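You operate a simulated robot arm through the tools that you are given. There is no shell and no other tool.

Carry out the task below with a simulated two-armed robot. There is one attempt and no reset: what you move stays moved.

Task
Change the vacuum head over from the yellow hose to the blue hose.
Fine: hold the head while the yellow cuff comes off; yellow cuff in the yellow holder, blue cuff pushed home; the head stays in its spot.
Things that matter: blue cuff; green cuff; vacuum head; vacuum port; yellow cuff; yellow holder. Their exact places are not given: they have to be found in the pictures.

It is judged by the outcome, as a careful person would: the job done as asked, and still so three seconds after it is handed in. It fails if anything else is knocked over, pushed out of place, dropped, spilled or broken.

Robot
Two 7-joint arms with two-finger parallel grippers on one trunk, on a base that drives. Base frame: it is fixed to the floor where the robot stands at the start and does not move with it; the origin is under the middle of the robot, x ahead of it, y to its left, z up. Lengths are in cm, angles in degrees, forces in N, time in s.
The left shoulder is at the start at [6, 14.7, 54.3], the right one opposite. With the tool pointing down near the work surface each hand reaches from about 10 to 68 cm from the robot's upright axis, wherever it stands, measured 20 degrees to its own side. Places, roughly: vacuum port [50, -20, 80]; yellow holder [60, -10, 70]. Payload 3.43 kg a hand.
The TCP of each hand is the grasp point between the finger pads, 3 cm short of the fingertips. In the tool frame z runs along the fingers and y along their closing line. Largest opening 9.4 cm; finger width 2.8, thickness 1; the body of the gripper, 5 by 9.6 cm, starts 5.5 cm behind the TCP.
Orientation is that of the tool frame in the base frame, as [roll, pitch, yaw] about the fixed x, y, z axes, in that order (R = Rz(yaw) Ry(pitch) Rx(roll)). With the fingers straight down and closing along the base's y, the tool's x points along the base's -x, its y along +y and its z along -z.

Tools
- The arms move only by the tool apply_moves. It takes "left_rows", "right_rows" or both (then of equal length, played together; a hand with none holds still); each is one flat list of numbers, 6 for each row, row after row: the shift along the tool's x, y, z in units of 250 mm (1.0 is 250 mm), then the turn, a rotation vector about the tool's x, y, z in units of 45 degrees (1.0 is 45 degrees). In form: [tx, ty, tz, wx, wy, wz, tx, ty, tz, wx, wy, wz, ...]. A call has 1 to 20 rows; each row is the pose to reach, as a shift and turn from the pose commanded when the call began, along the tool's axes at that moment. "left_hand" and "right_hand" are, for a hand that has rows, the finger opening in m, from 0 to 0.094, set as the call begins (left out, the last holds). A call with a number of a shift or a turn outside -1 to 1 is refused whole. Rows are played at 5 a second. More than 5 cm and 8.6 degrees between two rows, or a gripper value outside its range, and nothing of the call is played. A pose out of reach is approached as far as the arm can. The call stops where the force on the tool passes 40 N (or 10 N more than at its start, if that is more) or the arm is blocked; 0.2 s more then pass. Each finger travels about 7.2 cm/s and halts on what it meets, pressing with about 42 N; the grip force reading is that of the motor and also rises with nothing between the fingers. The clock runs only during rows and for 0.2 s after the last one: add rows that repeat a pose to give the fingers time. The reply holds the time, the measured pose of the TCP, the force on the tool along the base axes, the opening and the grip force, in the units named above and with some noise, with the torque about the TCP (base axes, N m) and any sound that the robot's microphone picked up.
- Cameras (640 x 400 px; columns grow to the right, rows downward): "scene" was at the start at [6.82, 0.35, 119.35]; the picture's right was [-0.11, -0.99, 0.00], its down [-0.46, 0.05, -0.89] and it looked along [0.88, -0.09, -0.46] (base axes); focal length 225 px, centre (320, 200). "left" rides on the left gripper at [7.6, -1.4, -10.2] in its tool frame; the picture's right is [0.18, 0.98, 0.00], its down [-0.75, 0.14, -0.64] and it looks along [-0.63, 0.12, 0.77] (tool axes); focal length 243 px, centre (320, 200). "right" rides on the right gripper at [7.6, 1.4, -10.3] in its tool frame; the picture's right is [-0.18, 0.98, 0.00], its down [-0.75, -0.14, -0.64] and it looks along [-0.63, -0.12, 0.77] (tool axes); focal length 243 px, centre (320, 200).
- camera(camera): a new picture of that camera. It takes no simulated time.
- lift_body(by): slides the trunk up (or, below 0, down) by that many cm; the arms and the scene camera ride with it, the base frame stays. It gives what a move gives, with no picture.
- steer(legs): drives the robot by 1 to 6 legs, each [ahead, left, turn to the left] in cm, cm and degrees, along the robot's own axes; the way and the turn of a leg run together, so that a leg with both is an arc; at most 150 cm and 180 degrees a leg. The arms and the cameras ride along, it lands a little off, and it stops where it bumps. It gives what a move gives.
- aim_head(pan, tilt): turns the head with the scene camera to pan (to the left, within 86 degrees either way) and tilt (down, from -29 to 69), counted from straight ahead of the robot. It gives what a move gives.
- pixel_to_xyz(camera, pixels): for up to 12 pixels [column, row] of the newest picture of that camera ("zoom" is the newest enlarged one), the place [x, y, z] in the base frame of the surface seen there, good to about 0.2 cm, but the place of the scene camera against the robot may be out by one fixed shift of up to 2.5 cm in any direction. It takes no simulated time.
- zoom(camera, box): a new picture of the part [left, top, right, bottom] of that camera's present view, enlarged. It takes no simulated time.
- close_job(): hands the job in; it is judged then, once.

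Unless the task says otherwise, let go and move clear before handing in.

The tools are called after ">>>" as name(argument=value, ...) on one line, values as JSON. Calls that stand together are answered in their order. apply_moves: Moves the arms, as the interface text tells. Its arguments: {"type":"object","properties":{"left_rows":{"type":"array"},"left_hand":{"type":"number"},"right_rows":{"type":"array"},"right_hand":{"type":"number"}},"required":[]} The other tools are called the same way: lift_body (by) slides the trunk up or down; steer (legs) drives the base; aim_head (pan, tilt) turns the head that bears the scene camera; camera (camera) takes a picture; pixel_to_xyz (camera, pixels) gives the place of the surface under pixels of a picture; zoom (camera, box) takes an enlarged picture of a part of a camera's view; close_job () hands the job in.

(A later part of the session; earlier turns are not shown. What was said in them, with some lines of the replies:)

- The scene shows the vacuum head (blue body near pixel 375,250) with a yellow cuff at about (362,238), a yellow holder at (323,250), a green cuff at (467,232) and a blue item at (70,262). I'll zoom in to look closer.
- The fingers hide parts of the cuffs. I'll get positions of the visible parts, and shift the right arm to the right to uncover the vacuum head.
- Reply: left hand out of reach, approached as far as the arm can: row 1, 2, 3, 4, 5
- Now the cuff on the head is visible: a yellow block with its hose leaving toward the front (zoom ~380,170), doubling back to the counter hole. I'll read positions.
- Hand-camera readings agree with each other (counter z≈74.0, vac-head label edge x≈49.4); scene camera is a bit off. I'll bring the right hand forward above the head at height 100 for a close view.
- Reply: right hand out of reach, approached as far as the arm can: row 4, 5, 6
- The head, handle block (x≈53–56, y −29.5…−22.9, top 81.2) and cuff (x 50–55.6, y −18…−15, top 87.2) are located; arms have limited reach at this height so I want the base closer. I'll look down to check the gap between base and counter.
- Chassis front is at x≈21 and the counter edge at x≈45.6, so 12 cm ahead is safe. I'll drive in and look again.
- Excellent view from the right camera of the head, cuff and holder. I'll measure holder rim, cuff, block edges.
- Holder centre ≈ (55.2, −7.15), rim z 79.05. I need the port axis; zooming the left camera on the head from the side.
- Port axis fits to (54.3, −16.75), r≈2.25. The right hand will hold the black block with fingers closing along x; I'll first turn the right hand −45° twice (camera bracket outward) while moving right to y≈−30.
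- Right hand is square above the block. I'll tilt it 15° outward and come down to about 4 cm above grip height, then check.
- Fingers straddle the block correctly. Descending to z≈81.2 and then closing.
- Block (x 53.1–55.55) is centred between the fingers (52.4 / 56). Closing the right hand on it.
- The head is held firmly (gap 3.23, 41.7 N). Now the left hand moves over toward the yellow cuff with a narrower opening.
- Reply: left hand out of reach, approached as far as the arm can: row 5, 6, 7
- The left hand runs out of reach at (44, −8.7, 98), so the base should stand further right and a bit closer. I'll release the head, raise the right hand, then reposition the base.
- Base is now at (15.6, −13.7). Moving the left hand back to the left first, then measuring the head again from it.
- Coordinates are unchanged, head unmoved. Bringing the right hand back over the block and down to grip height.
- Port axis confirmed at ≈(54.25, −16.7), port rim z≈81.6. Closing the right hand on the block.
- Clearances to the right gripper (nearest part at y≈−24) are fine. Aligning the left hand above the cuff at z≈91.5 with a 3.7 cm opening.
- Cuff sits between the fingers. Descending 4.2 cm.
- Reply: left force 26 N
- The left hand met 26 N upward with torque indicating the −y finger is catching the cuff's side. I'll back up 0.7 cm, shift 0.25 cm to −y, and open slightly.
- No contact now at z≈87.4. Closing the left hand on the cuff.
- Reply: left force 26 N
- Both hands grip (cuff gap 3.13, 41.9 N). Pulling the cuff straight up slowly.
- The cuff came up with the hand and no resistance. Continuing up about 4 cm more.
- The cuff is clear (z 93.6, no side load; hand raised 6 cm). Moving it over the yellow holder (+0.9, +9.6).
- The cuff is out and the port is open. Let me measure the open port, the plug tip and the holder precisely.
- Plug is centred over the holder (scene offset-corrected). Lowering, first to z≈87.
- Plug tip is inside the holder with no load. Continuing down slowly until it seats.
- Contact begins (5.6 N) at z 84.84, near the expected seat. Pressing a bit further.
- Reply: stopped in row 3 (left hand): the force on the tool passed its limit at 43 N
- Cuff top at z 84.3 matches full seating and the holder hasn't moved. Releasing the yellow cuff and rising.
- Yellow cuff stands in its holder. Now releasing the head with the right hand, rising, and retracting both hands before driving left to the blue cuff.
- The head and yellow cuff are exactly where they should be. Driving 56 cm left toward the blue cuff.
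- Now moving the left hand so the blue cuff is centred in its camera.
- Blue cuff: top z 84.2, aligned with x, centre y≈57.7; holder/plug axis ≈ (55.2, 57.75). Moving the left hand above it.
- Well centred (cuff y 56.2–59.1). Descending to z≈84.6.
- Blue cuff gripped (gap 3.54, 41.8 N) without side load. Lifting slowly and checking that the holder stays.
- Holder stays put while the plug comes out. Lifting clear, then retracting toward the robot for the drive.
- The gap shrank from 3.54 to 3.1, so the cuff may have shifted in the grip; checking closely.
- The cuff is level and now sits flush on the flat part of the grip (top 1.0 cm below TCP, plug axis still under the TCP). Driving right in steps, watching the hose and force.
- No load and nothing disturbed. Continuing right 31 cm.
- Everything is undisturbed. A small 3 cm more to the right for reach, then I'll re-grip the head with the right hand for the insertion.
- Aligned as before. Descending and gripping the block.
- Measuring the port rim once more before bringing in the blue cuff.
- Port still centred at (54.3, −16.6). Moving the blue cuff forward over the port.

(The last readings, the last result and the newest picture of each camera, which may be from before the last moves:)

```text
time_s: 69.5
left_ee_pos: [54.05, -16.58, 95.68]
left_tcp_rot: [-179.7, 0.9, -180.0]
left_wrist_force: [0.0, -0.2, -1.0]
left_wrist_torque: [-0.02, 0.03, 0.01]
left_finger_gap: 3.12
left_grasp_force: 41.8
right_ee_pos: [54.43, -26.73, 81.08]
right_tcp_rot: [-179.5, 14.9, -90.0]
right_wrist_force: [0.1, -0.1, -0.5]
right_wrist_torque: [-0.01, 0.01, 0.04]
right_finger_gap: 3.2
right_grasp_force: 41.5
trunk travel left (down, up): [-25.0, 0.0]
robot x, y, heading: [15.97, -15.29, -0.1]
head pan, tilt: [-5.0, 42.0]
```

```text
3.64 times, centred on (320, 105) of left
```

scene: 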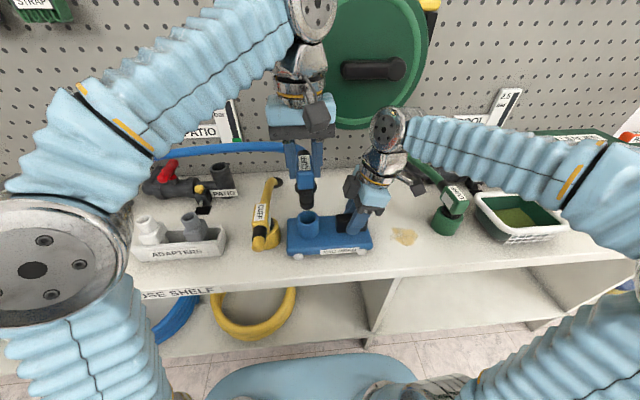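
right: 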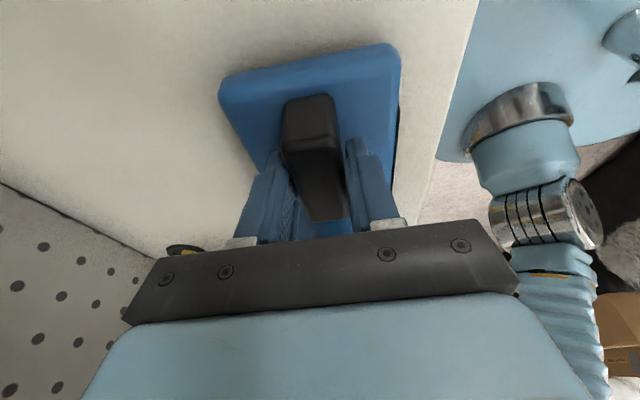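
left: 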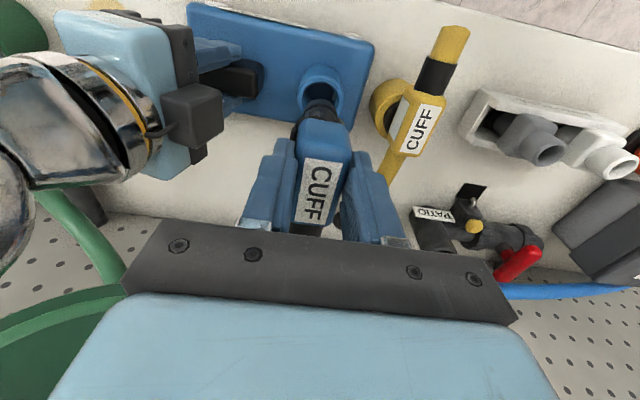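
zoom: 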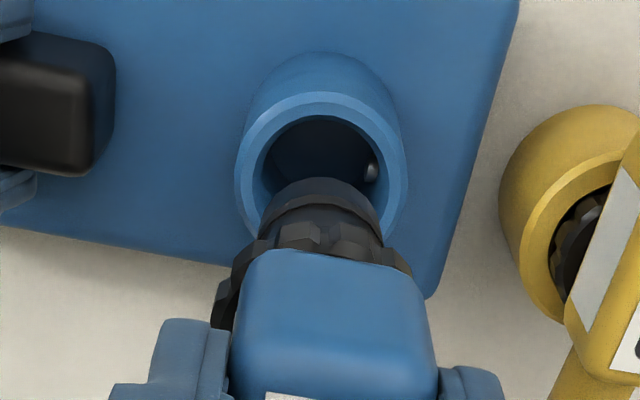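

There is a small shiny spot inside the port at left-zoom (370,170); zooming in to see what it is.

>>> zoom(camera="left", box=[300, 65, 345, 115])

>>> pixel_to_xyz(camera="left", pixels=[[361, 97], [362, 95], [363, 98], [321, 103], [305, 115], [340, 115]])

>>> zoom(camera="left", box=[340, 75, 390, 120])

```text
8.00 times, centred on (322, 90) of left
```

zoom: 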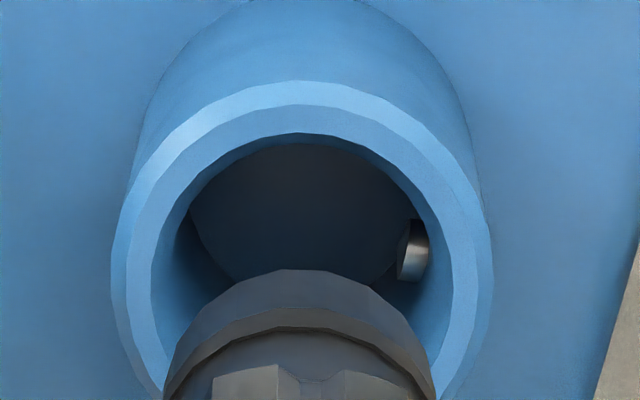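

```text
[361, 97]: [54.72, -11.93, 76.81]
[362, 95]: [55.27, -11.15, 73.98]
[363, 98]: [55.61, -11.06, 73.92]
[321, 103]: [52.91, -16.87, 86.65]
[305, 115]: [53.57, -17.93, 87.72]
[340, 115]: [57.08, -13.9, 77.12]
```

```text
8.89 times, centred on (365, 98) of left
```

zoom: 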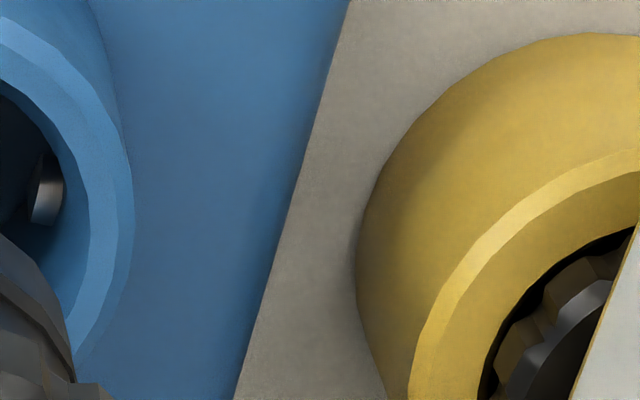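

A small metal pin sits on the port's inner wall (+y side) — possibly a keying pin. I'll inspect the blue plug for a matching groove.

>>> zoom(camera="scene", box=[290, 175, 326, 235])

>>> zoom(camera="scene", box=[245, 200, 285, 255])

>>> zoom(camera="left", box=[295, 90, 350, 130])

```text
6.67 times, centred on (308, 205) of scene
```

zoom: 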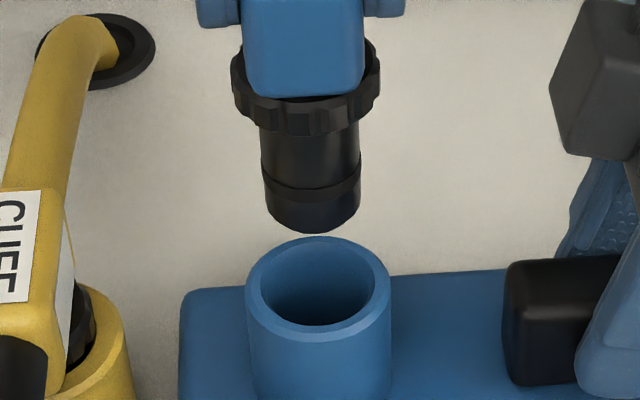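

```text
7.27 times, centred on (265, 228) of scene
```

zoom: 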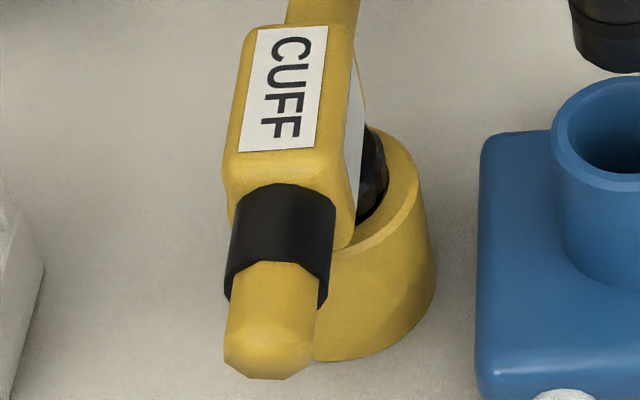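

```text
10.00 times, centred on (322, 110) of left
```

zoom: 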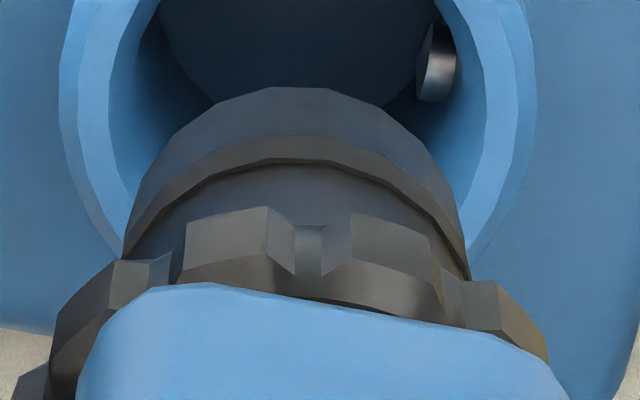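

>>> zoom(camera="scene", box=[290, 175, 326, 235])

>>> pixel_to_xyz(camera="zoom", pixels=[[266, 205], [310, 228], [358, 200], [290, 215], [335, 218], [312, 205], [252, 285], [385, 285], [319, 243], [320, 335], [300, 335], [345, 330]])

```text
6.67 times, centred on (308, 205) of scene
```

zoom: 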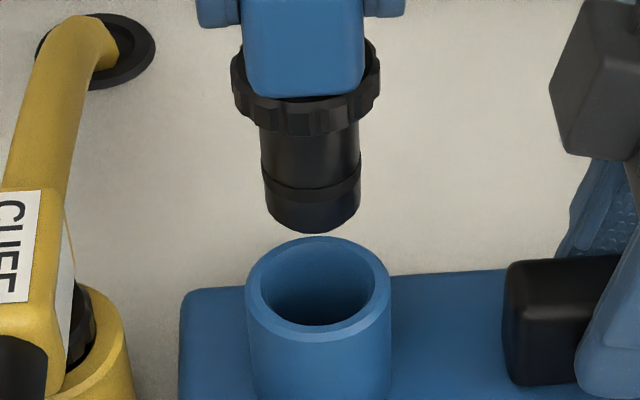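

```text
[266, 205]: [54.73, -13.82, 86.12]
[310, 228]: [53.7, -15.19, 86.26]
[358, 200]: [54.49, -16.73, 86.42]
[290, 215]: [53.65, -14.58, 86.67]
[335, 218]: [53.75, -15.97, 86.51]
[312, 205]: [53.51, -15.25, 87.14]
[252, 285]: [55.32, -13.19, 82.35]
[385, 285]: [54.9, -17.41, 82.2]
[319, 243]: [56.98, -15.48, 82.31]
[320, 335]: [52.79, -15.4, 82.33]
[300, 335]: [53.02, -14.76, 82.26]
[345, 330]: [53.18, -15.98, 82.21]
```

In the scene frame the plug (centre ≈54.9, −15.27) and port (54.88, −15.3) match. Lowering into the port.

>>> apply_moves(left_rows=[0, 0, 0.03, 0, 0, 0, 0, 0, 0.06, 0, 0, 0, 0, 0, 0.09, 0, 0, 0, 0, 0, 0.12, 0, 0, 0, 0, 0, 0.145, 0, 0, 0, 0, 0, 0.17, 0, 0, 0, 0, 0, 0.195, 0, 0, 0, 0, 0, 0.22, 0, 0, 0])

>>> zoom(camera="scene", box=[270, 130, 350, 260])

>>> zoom(camera="left", box=[230, 30, 410, 200])

```text
time_s: 71.3
left_ee_pos: [54.54, -16.69, 90.16]
left_tcp_rot: [-179.5, 1.0, 180.0]
left_wrist_force: [-4.9, -1.5, 0.8]
left_wrist_torque: [-0.05, 0.38, -0.02]
left_finger_gap: 3.1
left_grasp_force: 42.2
right_ee_pos: [54.45, -26.81, 81.12]
right_tcp_rot: [-179.5, 14.9, -90.2]
right_wrist_force: [4.1, 0.8, 0.3]
right_wrist_torque: [-0.11, 0.16, -0.36]
right_finger_gap: 3.19
right_grasp_force: 42.9
trunk travel left (down, up): [-25.0, 0.0]
robot x, y, heading: [15.96, -15.4, 0.0]
head pan, tilt: [-5.0, 42.0]
```

```text
3.08 times, centred on (310, 195) of scene
```

zoom: 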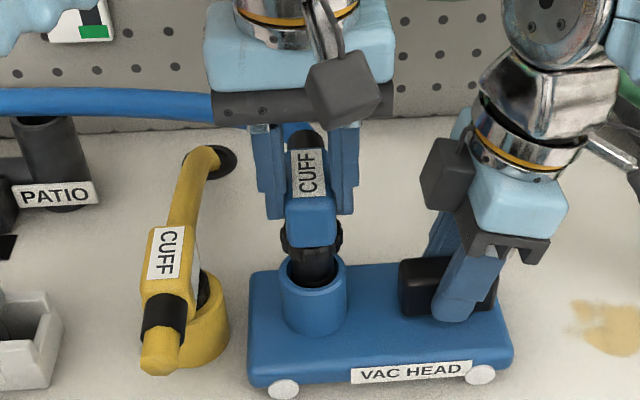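

```text
2.35 times, centred on (320, 115) of left
```

zoom: 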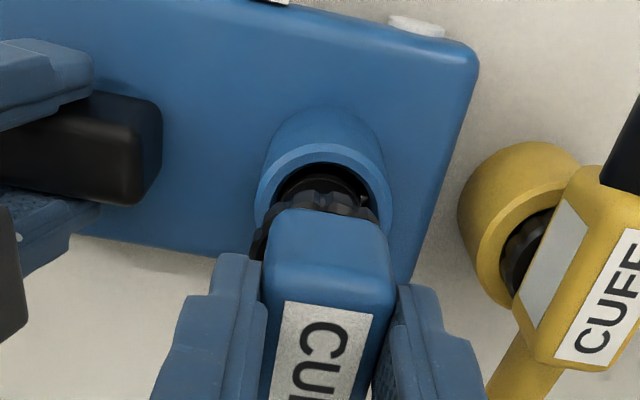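

The plug has entered; a small −5 N x-force shows it rubbing the back wall. Shifting 0.25 cm toward −x and continuing slowly.

>>> apply_moves(left_rows=[0.005, 0, 0, 0, 0, 0, 0.01, 0, 0, 0, 0, 0, 0.01, 0, 0, 0, 0, 0])

```text
time_s: 72.1
left_ee_pos: [54.14, -16.62, 90.03]
left_tcp_rot: [-179.6, 1.2, -180.0]
left_wrist_force: [0.6, -0.3, -1.3]
left_wrist_torque: [-0.02, 0.0, 0.02]
left_finger_gap: 3.11
left_grasp_force: 41.9
right_ee_pos: [54.44, -26.65, 81.14]
right_tcp_rot: [-179.4, 15.0, -90.1]
right_wrist_force: [-0.6, -0.6, 0.6]
right_wrist_torque: [0.04, -0.01, 0.09]
right_finger_gap: 3.2
right_grasp_force: 42.5
trunk travel left (down, up): [-25.0, 0.0]
robot x, y, heading: [15.62, -15.62, -0.3]
head pan, tilt: [-5.0, 42.0]
```

Side load is gone. Continuing down in small steps toward z≈88.1.

>>> apply_moves(left_rows=[0, 0, 0.012, 0, 0, 0, 0, 0, 0.024, 0, 0, 0, 0, 0, 0.036, 0, 0, 0, 0, 0, 0.048, 0, 0, 0, 0, 0, 0.06, 0, 0, 0, 0, 0, 0.07, 0, 0, 0])

>>> zoom(camera="scene", box=[270, 130, 350, 260])

>>> zoom(camera="left", box=[230, 30, 410, 200])

```text
time_s: 73.5
left_ee_pos: [54.21, -16.56, 88.29]
left_tcp_rot: [-179.7, 1.1, -179.9]
left_wrist_force: [0.2, 0.2, 1.9]
left_wrist_torque: [-0.03, -0.03, 0.0]
left_finger_gap: 3.11
left_grasp_force: 42.3
right_ee_pos: [54.4, -26.67, 81.15]
right_tcp_rot: [-179.5, 15.0, -90.1]
right_wrist_force: [-0.1, 0.7, -0.9]
right_wrist_torque: [0.03, 0.01, -0.02]
right_finger_gap: 3.21
right_grasp_force: 41.7
trunk travel left (down, up): [-25.0, 0.0]
robot x, y, heading: [15.8, -15.4, -0.2]
head pan, tilt: [-5.0, 42.0]
```

```text
3.08 times, centred on (310, 195) of scene
```

zoom: 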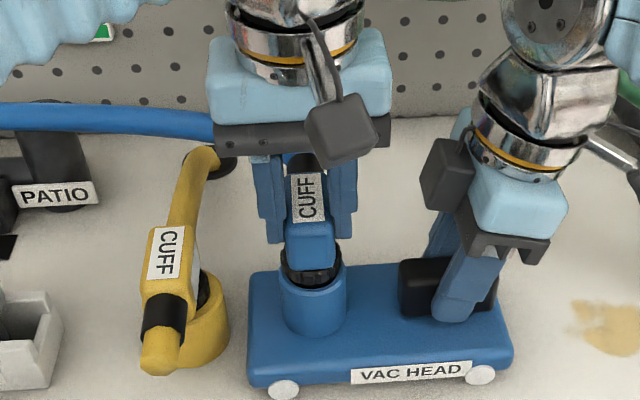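

```text
2.35 times, centred on (320, 115) of left
```

zoom: 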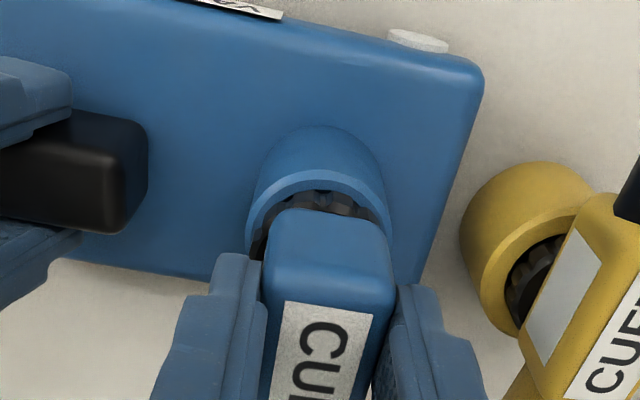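

Nearly home (z 88.29). Pressing further until it stops.

>>> apply_moves(left_rows=[0, 0, 0.006, 0, 0, 0, 0, 0, 0.012, 0, 0, 0, 0, 0, 0.018, 0, 0, 0, 0, 0, 0.024, 0, 0, 0, 0, 0, 0.03, 0, 0, 0])

>>> camera(camera="left")

>>> pixel_to_xyz(camera="left", pixels=[[312, 160], [335, 163], [308, 210], [318, 190], [330, 190], [320, 140], [300, 120], [340, 120]])

```text
time_s: 74.7
left_ee_pos: [54.32, -16.62, 87.68]
left_tcp_rot: [-179.3, 1.3, -180.0]
left_wrist_force: [0.0, 2.4, 32.6]
left_wrist_torque: [0.35, -0.09, 0.02]
left_finger_gap: 3.18
left_grasp_force: 41.9
right_ee_pos: [54.35, -26.64, 81.18]
right_tcp_rot: [-179.6, 15.0, -90.1]
right_wrist_force: [3.8, 0.5, -10.3]
right_wrist_torque: [0.25, 0.06, -0.36]
right_finger_gap: 3.2
right_grasp_force: 42.3
trunk travel left (down, up): [-25.0, 0.0]
robot x, y, heading: [16.3, -15.27, -0.0]
head pan, tilt: [-5.0, 42.0]
```

```text
taken
```

left: 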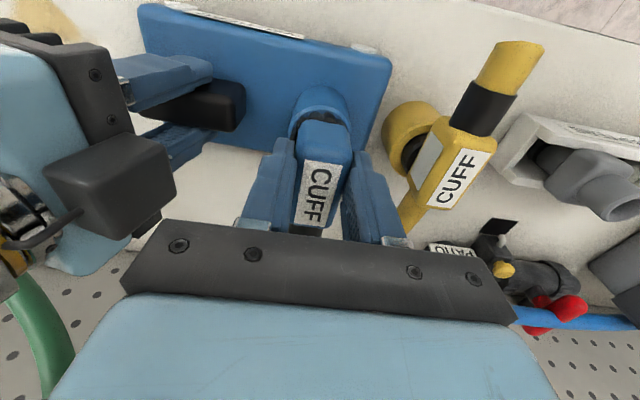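

```text
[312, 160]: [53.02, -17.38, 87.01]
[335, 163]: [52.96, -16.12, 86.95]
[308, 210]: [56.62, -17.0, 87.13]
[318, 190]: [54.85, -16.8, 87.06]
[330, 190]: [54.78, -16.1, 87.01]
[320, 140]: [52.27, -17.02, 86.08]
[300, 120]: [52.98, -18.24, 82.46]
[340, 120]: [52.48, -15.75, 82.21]
```

Cuff top is at z≈87.05, the same as the yellow cuff when it was home (87.1), with 33 N push. One more small press to confirm it doesn't go deeper.

>>> apply_moves(left_rows=[0, 0, 0.004, 0, 0, 0, 0, 0, 0.008, 0, 0, 0, 0, 0, 0.012, 0, 0, 0])

>>> zoom(camera="left", box=[230, 60, 410, 230])

>>> pixel_to_xyz(camera="zoom", pixels=[[200, 240], [240, 245], [190, 340], [215, 300], [245, 300], [210, 200], [250, 200], [180, 160]])

>>> zoom(camera="scene", box=[270, 130, 350, 260])

```text
time_s: 75.3
left_ee_pos: [54.14, -16.64, 87.61]
left_tcp_rot: [-179.5, 1.2, -179.9]
left_wrist_force: [-1.7, 1.8, 10.3]
left_wrist_torque: [0.25, 0.28, 0.04]
left_finger_gap: 3.11
left_grasp_force: 41.9
right_ee_pos: [54.27, -26.69, 81.11]
right_tcp_rot: [-179.5, 14.9, -90.1]
right_wrist_force: [-0.5, -1.6, 3.4]
right_wrist_torque: [0.54, 0.21, -0.02]
right_finger_gap: 3.21
right_grasp_force: 42.2
trunk travel left (down, up): [-25.0, 0.0]
robot x, y, heading: [15.94, -15.47, -0.1]
head pan, tilt: [-5.0, 42.0]
stopped in row 3 (left hand): the force on the tool passed its limit at 46 N (the readings are from after the stop); the commanded pose is now the measured one
```

```text
2.35 times, centred on (320, 145) of left
```

zoom: 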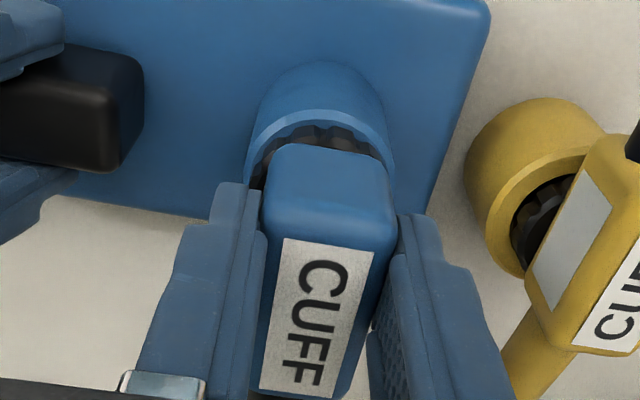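

```text
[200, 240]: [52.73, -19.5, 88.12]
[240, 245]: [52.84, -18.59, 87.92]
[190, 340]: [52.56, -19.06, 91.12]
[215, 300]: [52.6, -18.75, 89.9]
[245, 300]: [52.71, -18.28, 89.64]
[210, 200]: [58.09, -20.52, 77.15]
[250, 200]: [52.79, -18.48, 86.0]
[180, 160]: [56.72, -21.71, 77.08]
```

```text
3.08 times, centred on (310, 195) of scene
```

zoom: 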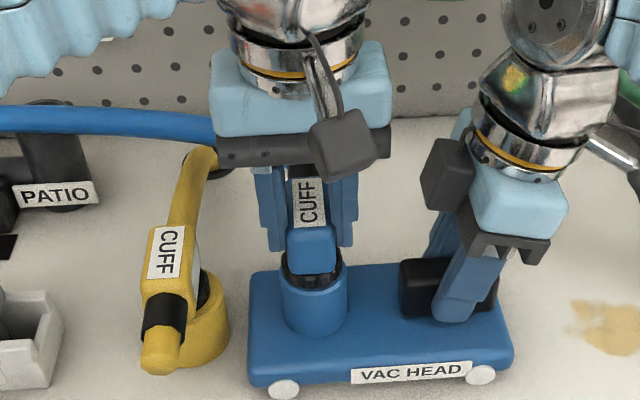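

>>> zoom(camera="left", box=[270, 90, 360, 230])

>>> pixel_to_xyz(camera="left", pixels=[[312, 168], [330, 170], [310, 210], [318, 190], [330, 190], [322, 150], [316, 122], [326, 120], [318, 108], [330, 110]])

```text
2.86 times, centred on (315, 160) of left
```

zoom: 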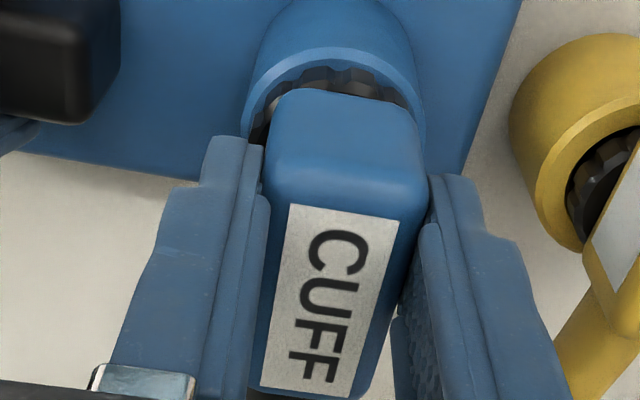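

```text
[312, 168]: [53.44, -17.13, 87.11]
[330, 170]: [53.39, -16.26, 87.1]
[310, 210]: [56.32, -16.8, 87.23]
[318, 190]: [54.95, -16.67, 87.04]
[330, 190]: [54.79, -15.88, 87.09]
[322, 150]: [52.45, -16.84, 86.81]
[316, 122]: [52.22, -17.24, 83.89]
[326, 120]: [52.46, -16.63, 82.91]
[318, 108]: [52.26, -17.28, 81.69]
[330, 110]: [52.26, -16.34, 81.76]
```

Seated at z 87.1, hard stop. Releasing the blue cuff and rising straight up.

>>> apply_moves(left_rows=[0, 0, 0, 0, 0, 0, 0, 0, 0, 0, 0, 0, 0, 0, 0, 0, 0, 0, 0, 0, -0.03, 0, 0, 0, 0, 0, -0.08, 0, 0, 0, 0, 0, -0.14, 0, 0, 0, 0, 0, -0.2, 0, 0, 0, 0, 0, -0.27, 0, 0, 0, 0, 0, -0.34, 0, 0, 0], left_hand=0.046)

>>> camera(camera="left")

>>> camera(camera="scene")

```text
time_s: 77.3
left_ee_pos: [53.98, -16.55, 96.17]
left_tcp_rot: [-179.5, 1.2, -179.9]
left_wrist_force: [-0.6, -0.2, 0.0]
left_wrist_torque: [0.03, -0.01, 0.0]
left_finger_gap: 4.59
left_grasp_force: 0.1
right_ee_pos: [54.34, -26.72, 81.13]
right_tcp_rot: [-179.5, 14.9, -90.1]
right_wrist_force: [-1.5, -0.4, 11.0]
right_wrist_torque: [0.02, 0.04, -0.07]
right_finger_gap: 3.22
right_grasp_force: 41.5
trunk travel left (down, up): [-25.0, 0.0]
robot x, y, heading: [16.0, -15.19, -0.2]
head pan, tilt: [-5.0, 42.0]
```

```text
taken
```

left: 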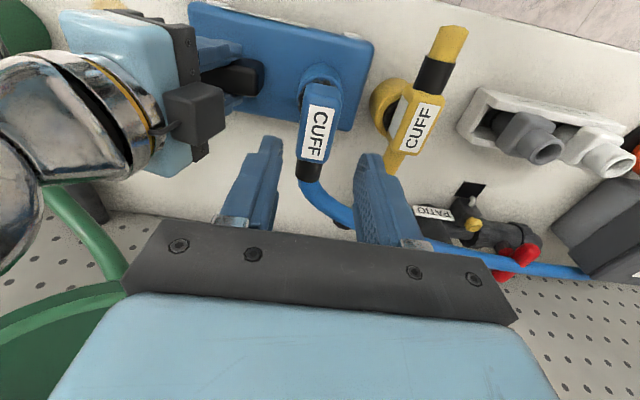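

```text
taken
```

scene: 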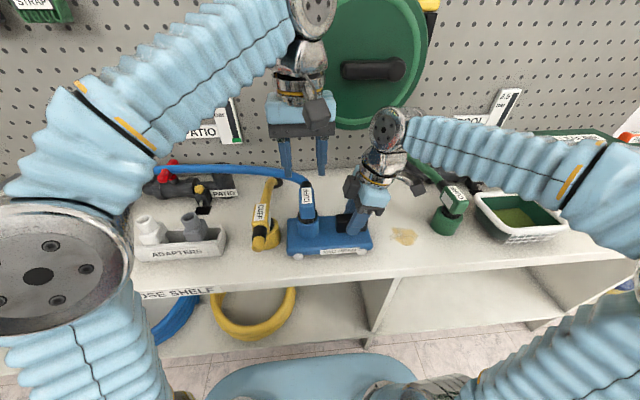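

Blue cuff is on the port with its hose running back. Measuring it and then releasing the head.

>>> pixel_to_xyz(camera="left", pixels=[[318, 110], [328, 112], [308, 158], [324, 158], [316, 135], [340, 60], [423, 110], [415, 145], [255, 75], [365, 100], [320, 85], [345, 215]])

>>> apply_moves(right_rows=[0, 0, 0, 0, 0, 0, 0, 0, 0, 0, 0, 0, 0, 0, 0, 0, 0, 0, -0.01, 0, -0.038, 0, 0, 0, -0.03, 0, -0.116, 0, 0, 0, -0.06, 0, -0.22, 0, 0, 0, -0.09, 0, -0.33, 0, 0, 0, -0.12, 0, -0.44, 0, 0, 0, -0.14, 0.12, -0.52, 0, 0, 0, -0.14, 0.26, -0.52, 0, 0, 0, -0.14, 0.4, -0.52, 0, 0, 0, -0.14, 0.48, -0.52, 0, 0, 0], right_hand=0.06, left_rows=[0, 0, 0, 0, 0, 0, 0, 0, 0, 0, 0, 0, 0, 0, 0, 0, 0, 0, 0.06, 0, 0, 0, 0, 0, 0.12, 0, 0, 0, 0, 0, 0.18, 0, 0, 0, 0, 0, 0.24, 0, 0, 0, 0, 0, 0.3, 0.05, 0, 0, 0, 0, 0.36, 0.1, 0, 0, 0, 0, 0.42, 0.15, 0, 0, 0, 0, 0.48, 0.2, 0, 0, 0, 0, 0.48, 0.24, 0, 0, 0, 0])

>>> camera(camera="scene")

>>> camera(camera="left")

>>> camera(camera="right")

```text
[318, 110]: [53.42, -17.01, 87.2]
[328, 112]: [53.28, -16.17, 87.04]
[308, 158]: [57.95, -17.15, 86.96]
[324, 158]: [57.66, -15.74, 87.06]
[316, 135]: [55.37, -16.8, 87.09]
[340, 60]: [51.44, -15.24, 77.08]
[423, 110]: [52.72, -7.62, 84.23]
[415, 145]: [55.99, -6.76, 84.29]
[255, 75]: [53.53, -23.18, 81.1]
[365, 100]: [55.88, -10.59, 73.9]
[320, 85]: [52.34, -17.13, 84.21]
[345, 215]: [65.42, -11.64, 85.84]
```

```text
time_s: 80.0
left_ee_pos: [41.98, -10.72, 95.63]
left_tcp_rot: [-179.5, 1.2, -179.8]
left_wrist_force: [0.5, -0.8, -0.7]
left_wrist_torque: [0.0, 0.04, -0.02]
left_finger_gap: 4.6
left_grasp_force: 0.1
right_ee_pos: [42.39, -26.76, 94.53]
right_tcp_rot: [-179.7, 14.9, -90.1]
right_wrist_force: [0.2, 0.9, -0.2]
right_wrist_torque: [0.0, 0.01, -0.03]
right_finger_gap: 6.01
right_grasp_force: 0.2
trunk travel left (down, up): [-25.0, 0.0]
robot x, y, heading: [15.76, -15.39, -0.2]
head pan, tilt: [-5.0, 42.0]
```

```text
taken
```

scene: 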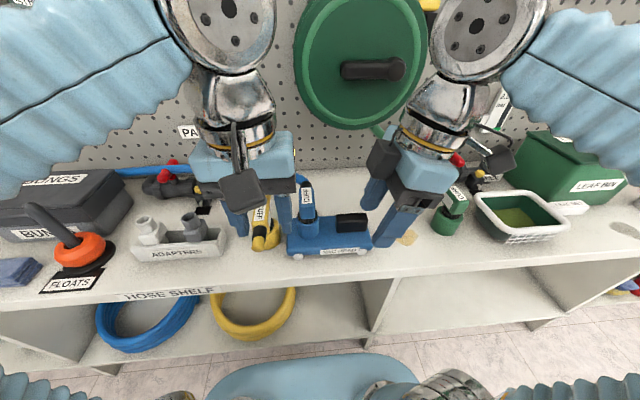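

```text
taken
```

left: 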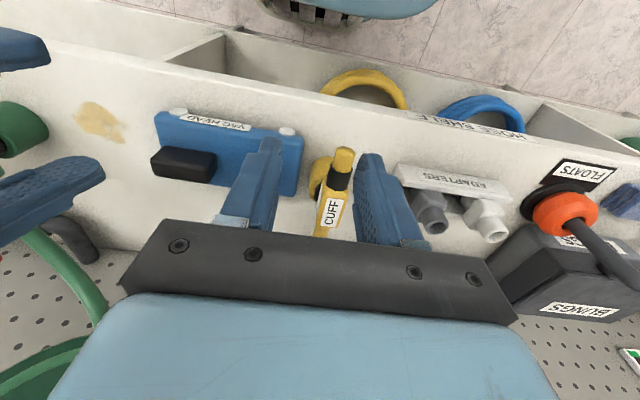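

```text
taken
```

right: 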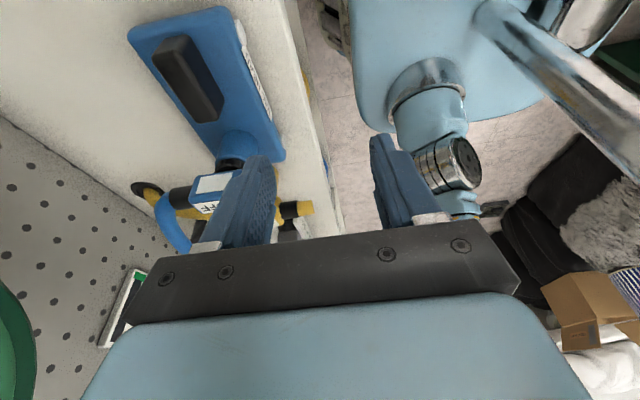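

Both hands are clear. Verifying the head's position, cuff seating and the rest of the bench.

>>> pixel_to_xyz(camera="left", pixels=[[160, 120], [300, 140], [155, 155], [212, 160], [332, 212], [340, 160], [185, 160]])

>>> zoom(camera="right", box=[110, 0, 310, 260])

>>> zoom(camera="scene", box=[220, 150, 400, 270])

```text
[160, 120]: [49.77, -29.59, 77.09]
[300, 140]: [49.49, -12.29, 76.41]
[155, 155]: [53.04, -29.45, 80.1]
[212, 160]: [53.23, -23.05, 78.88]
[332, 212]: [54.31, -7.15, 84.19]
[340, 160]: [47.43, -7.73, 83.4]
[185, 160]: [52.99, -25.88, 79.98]
```

```text
1.54 times, centred on (210, 130) of right
```

zoom: 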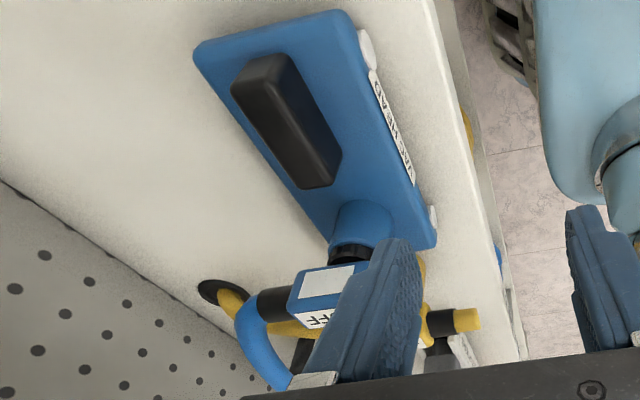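

```text
3.33 times, centred on (310, 210) of scene
```

zoom: 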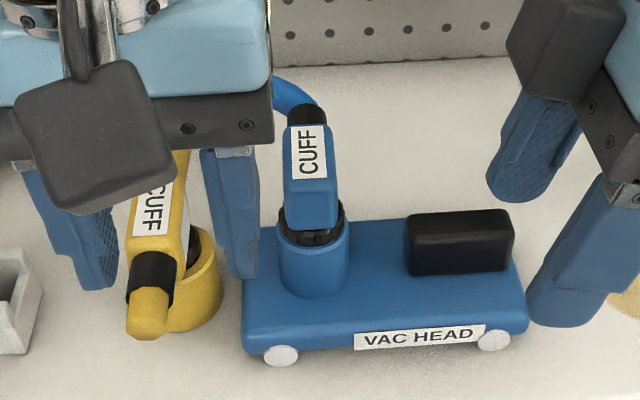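

The head is in its original spot (front edge x≈49.6, block unchanged). The yellow cuff is seated in its holder (top z 84.2) and the blue cuff is home on the port (top z 87.1). Both hands are clear, so I'm handing in.

>>> close_job()

```text
The job is handed in.
```

The vacuum head is changed over: the blue cuff is pushed home on the port and the yellow cuff is in the yellow holder. I've handed the job in.

- **Yellow cuff:** the right hand held the head while the left hand pulled the cuff off. It sits at full depth in the holder, and the holder did not move.
- **Blue cuff:** I pressed it until it met a hard stop at about 46 N. Its top is at z 87.1 cm, the same height the yellow cuff had when it was home. It slipped about 0.7 cm in the grip during the lift, but stayed level and did not affect the seating. I heard no click; there is a small metal pin inside the port, and I went by depth and the hard stop instead.
- **Vacuum head:** its front edge and handle measure within about 0.2 cm of where they were at the start.
- **Everything else:** in the last pictures nothing on the bench looks knocked or shifted. The blue hose now runs along the back of the bench to the head. Both hands are open and clear.
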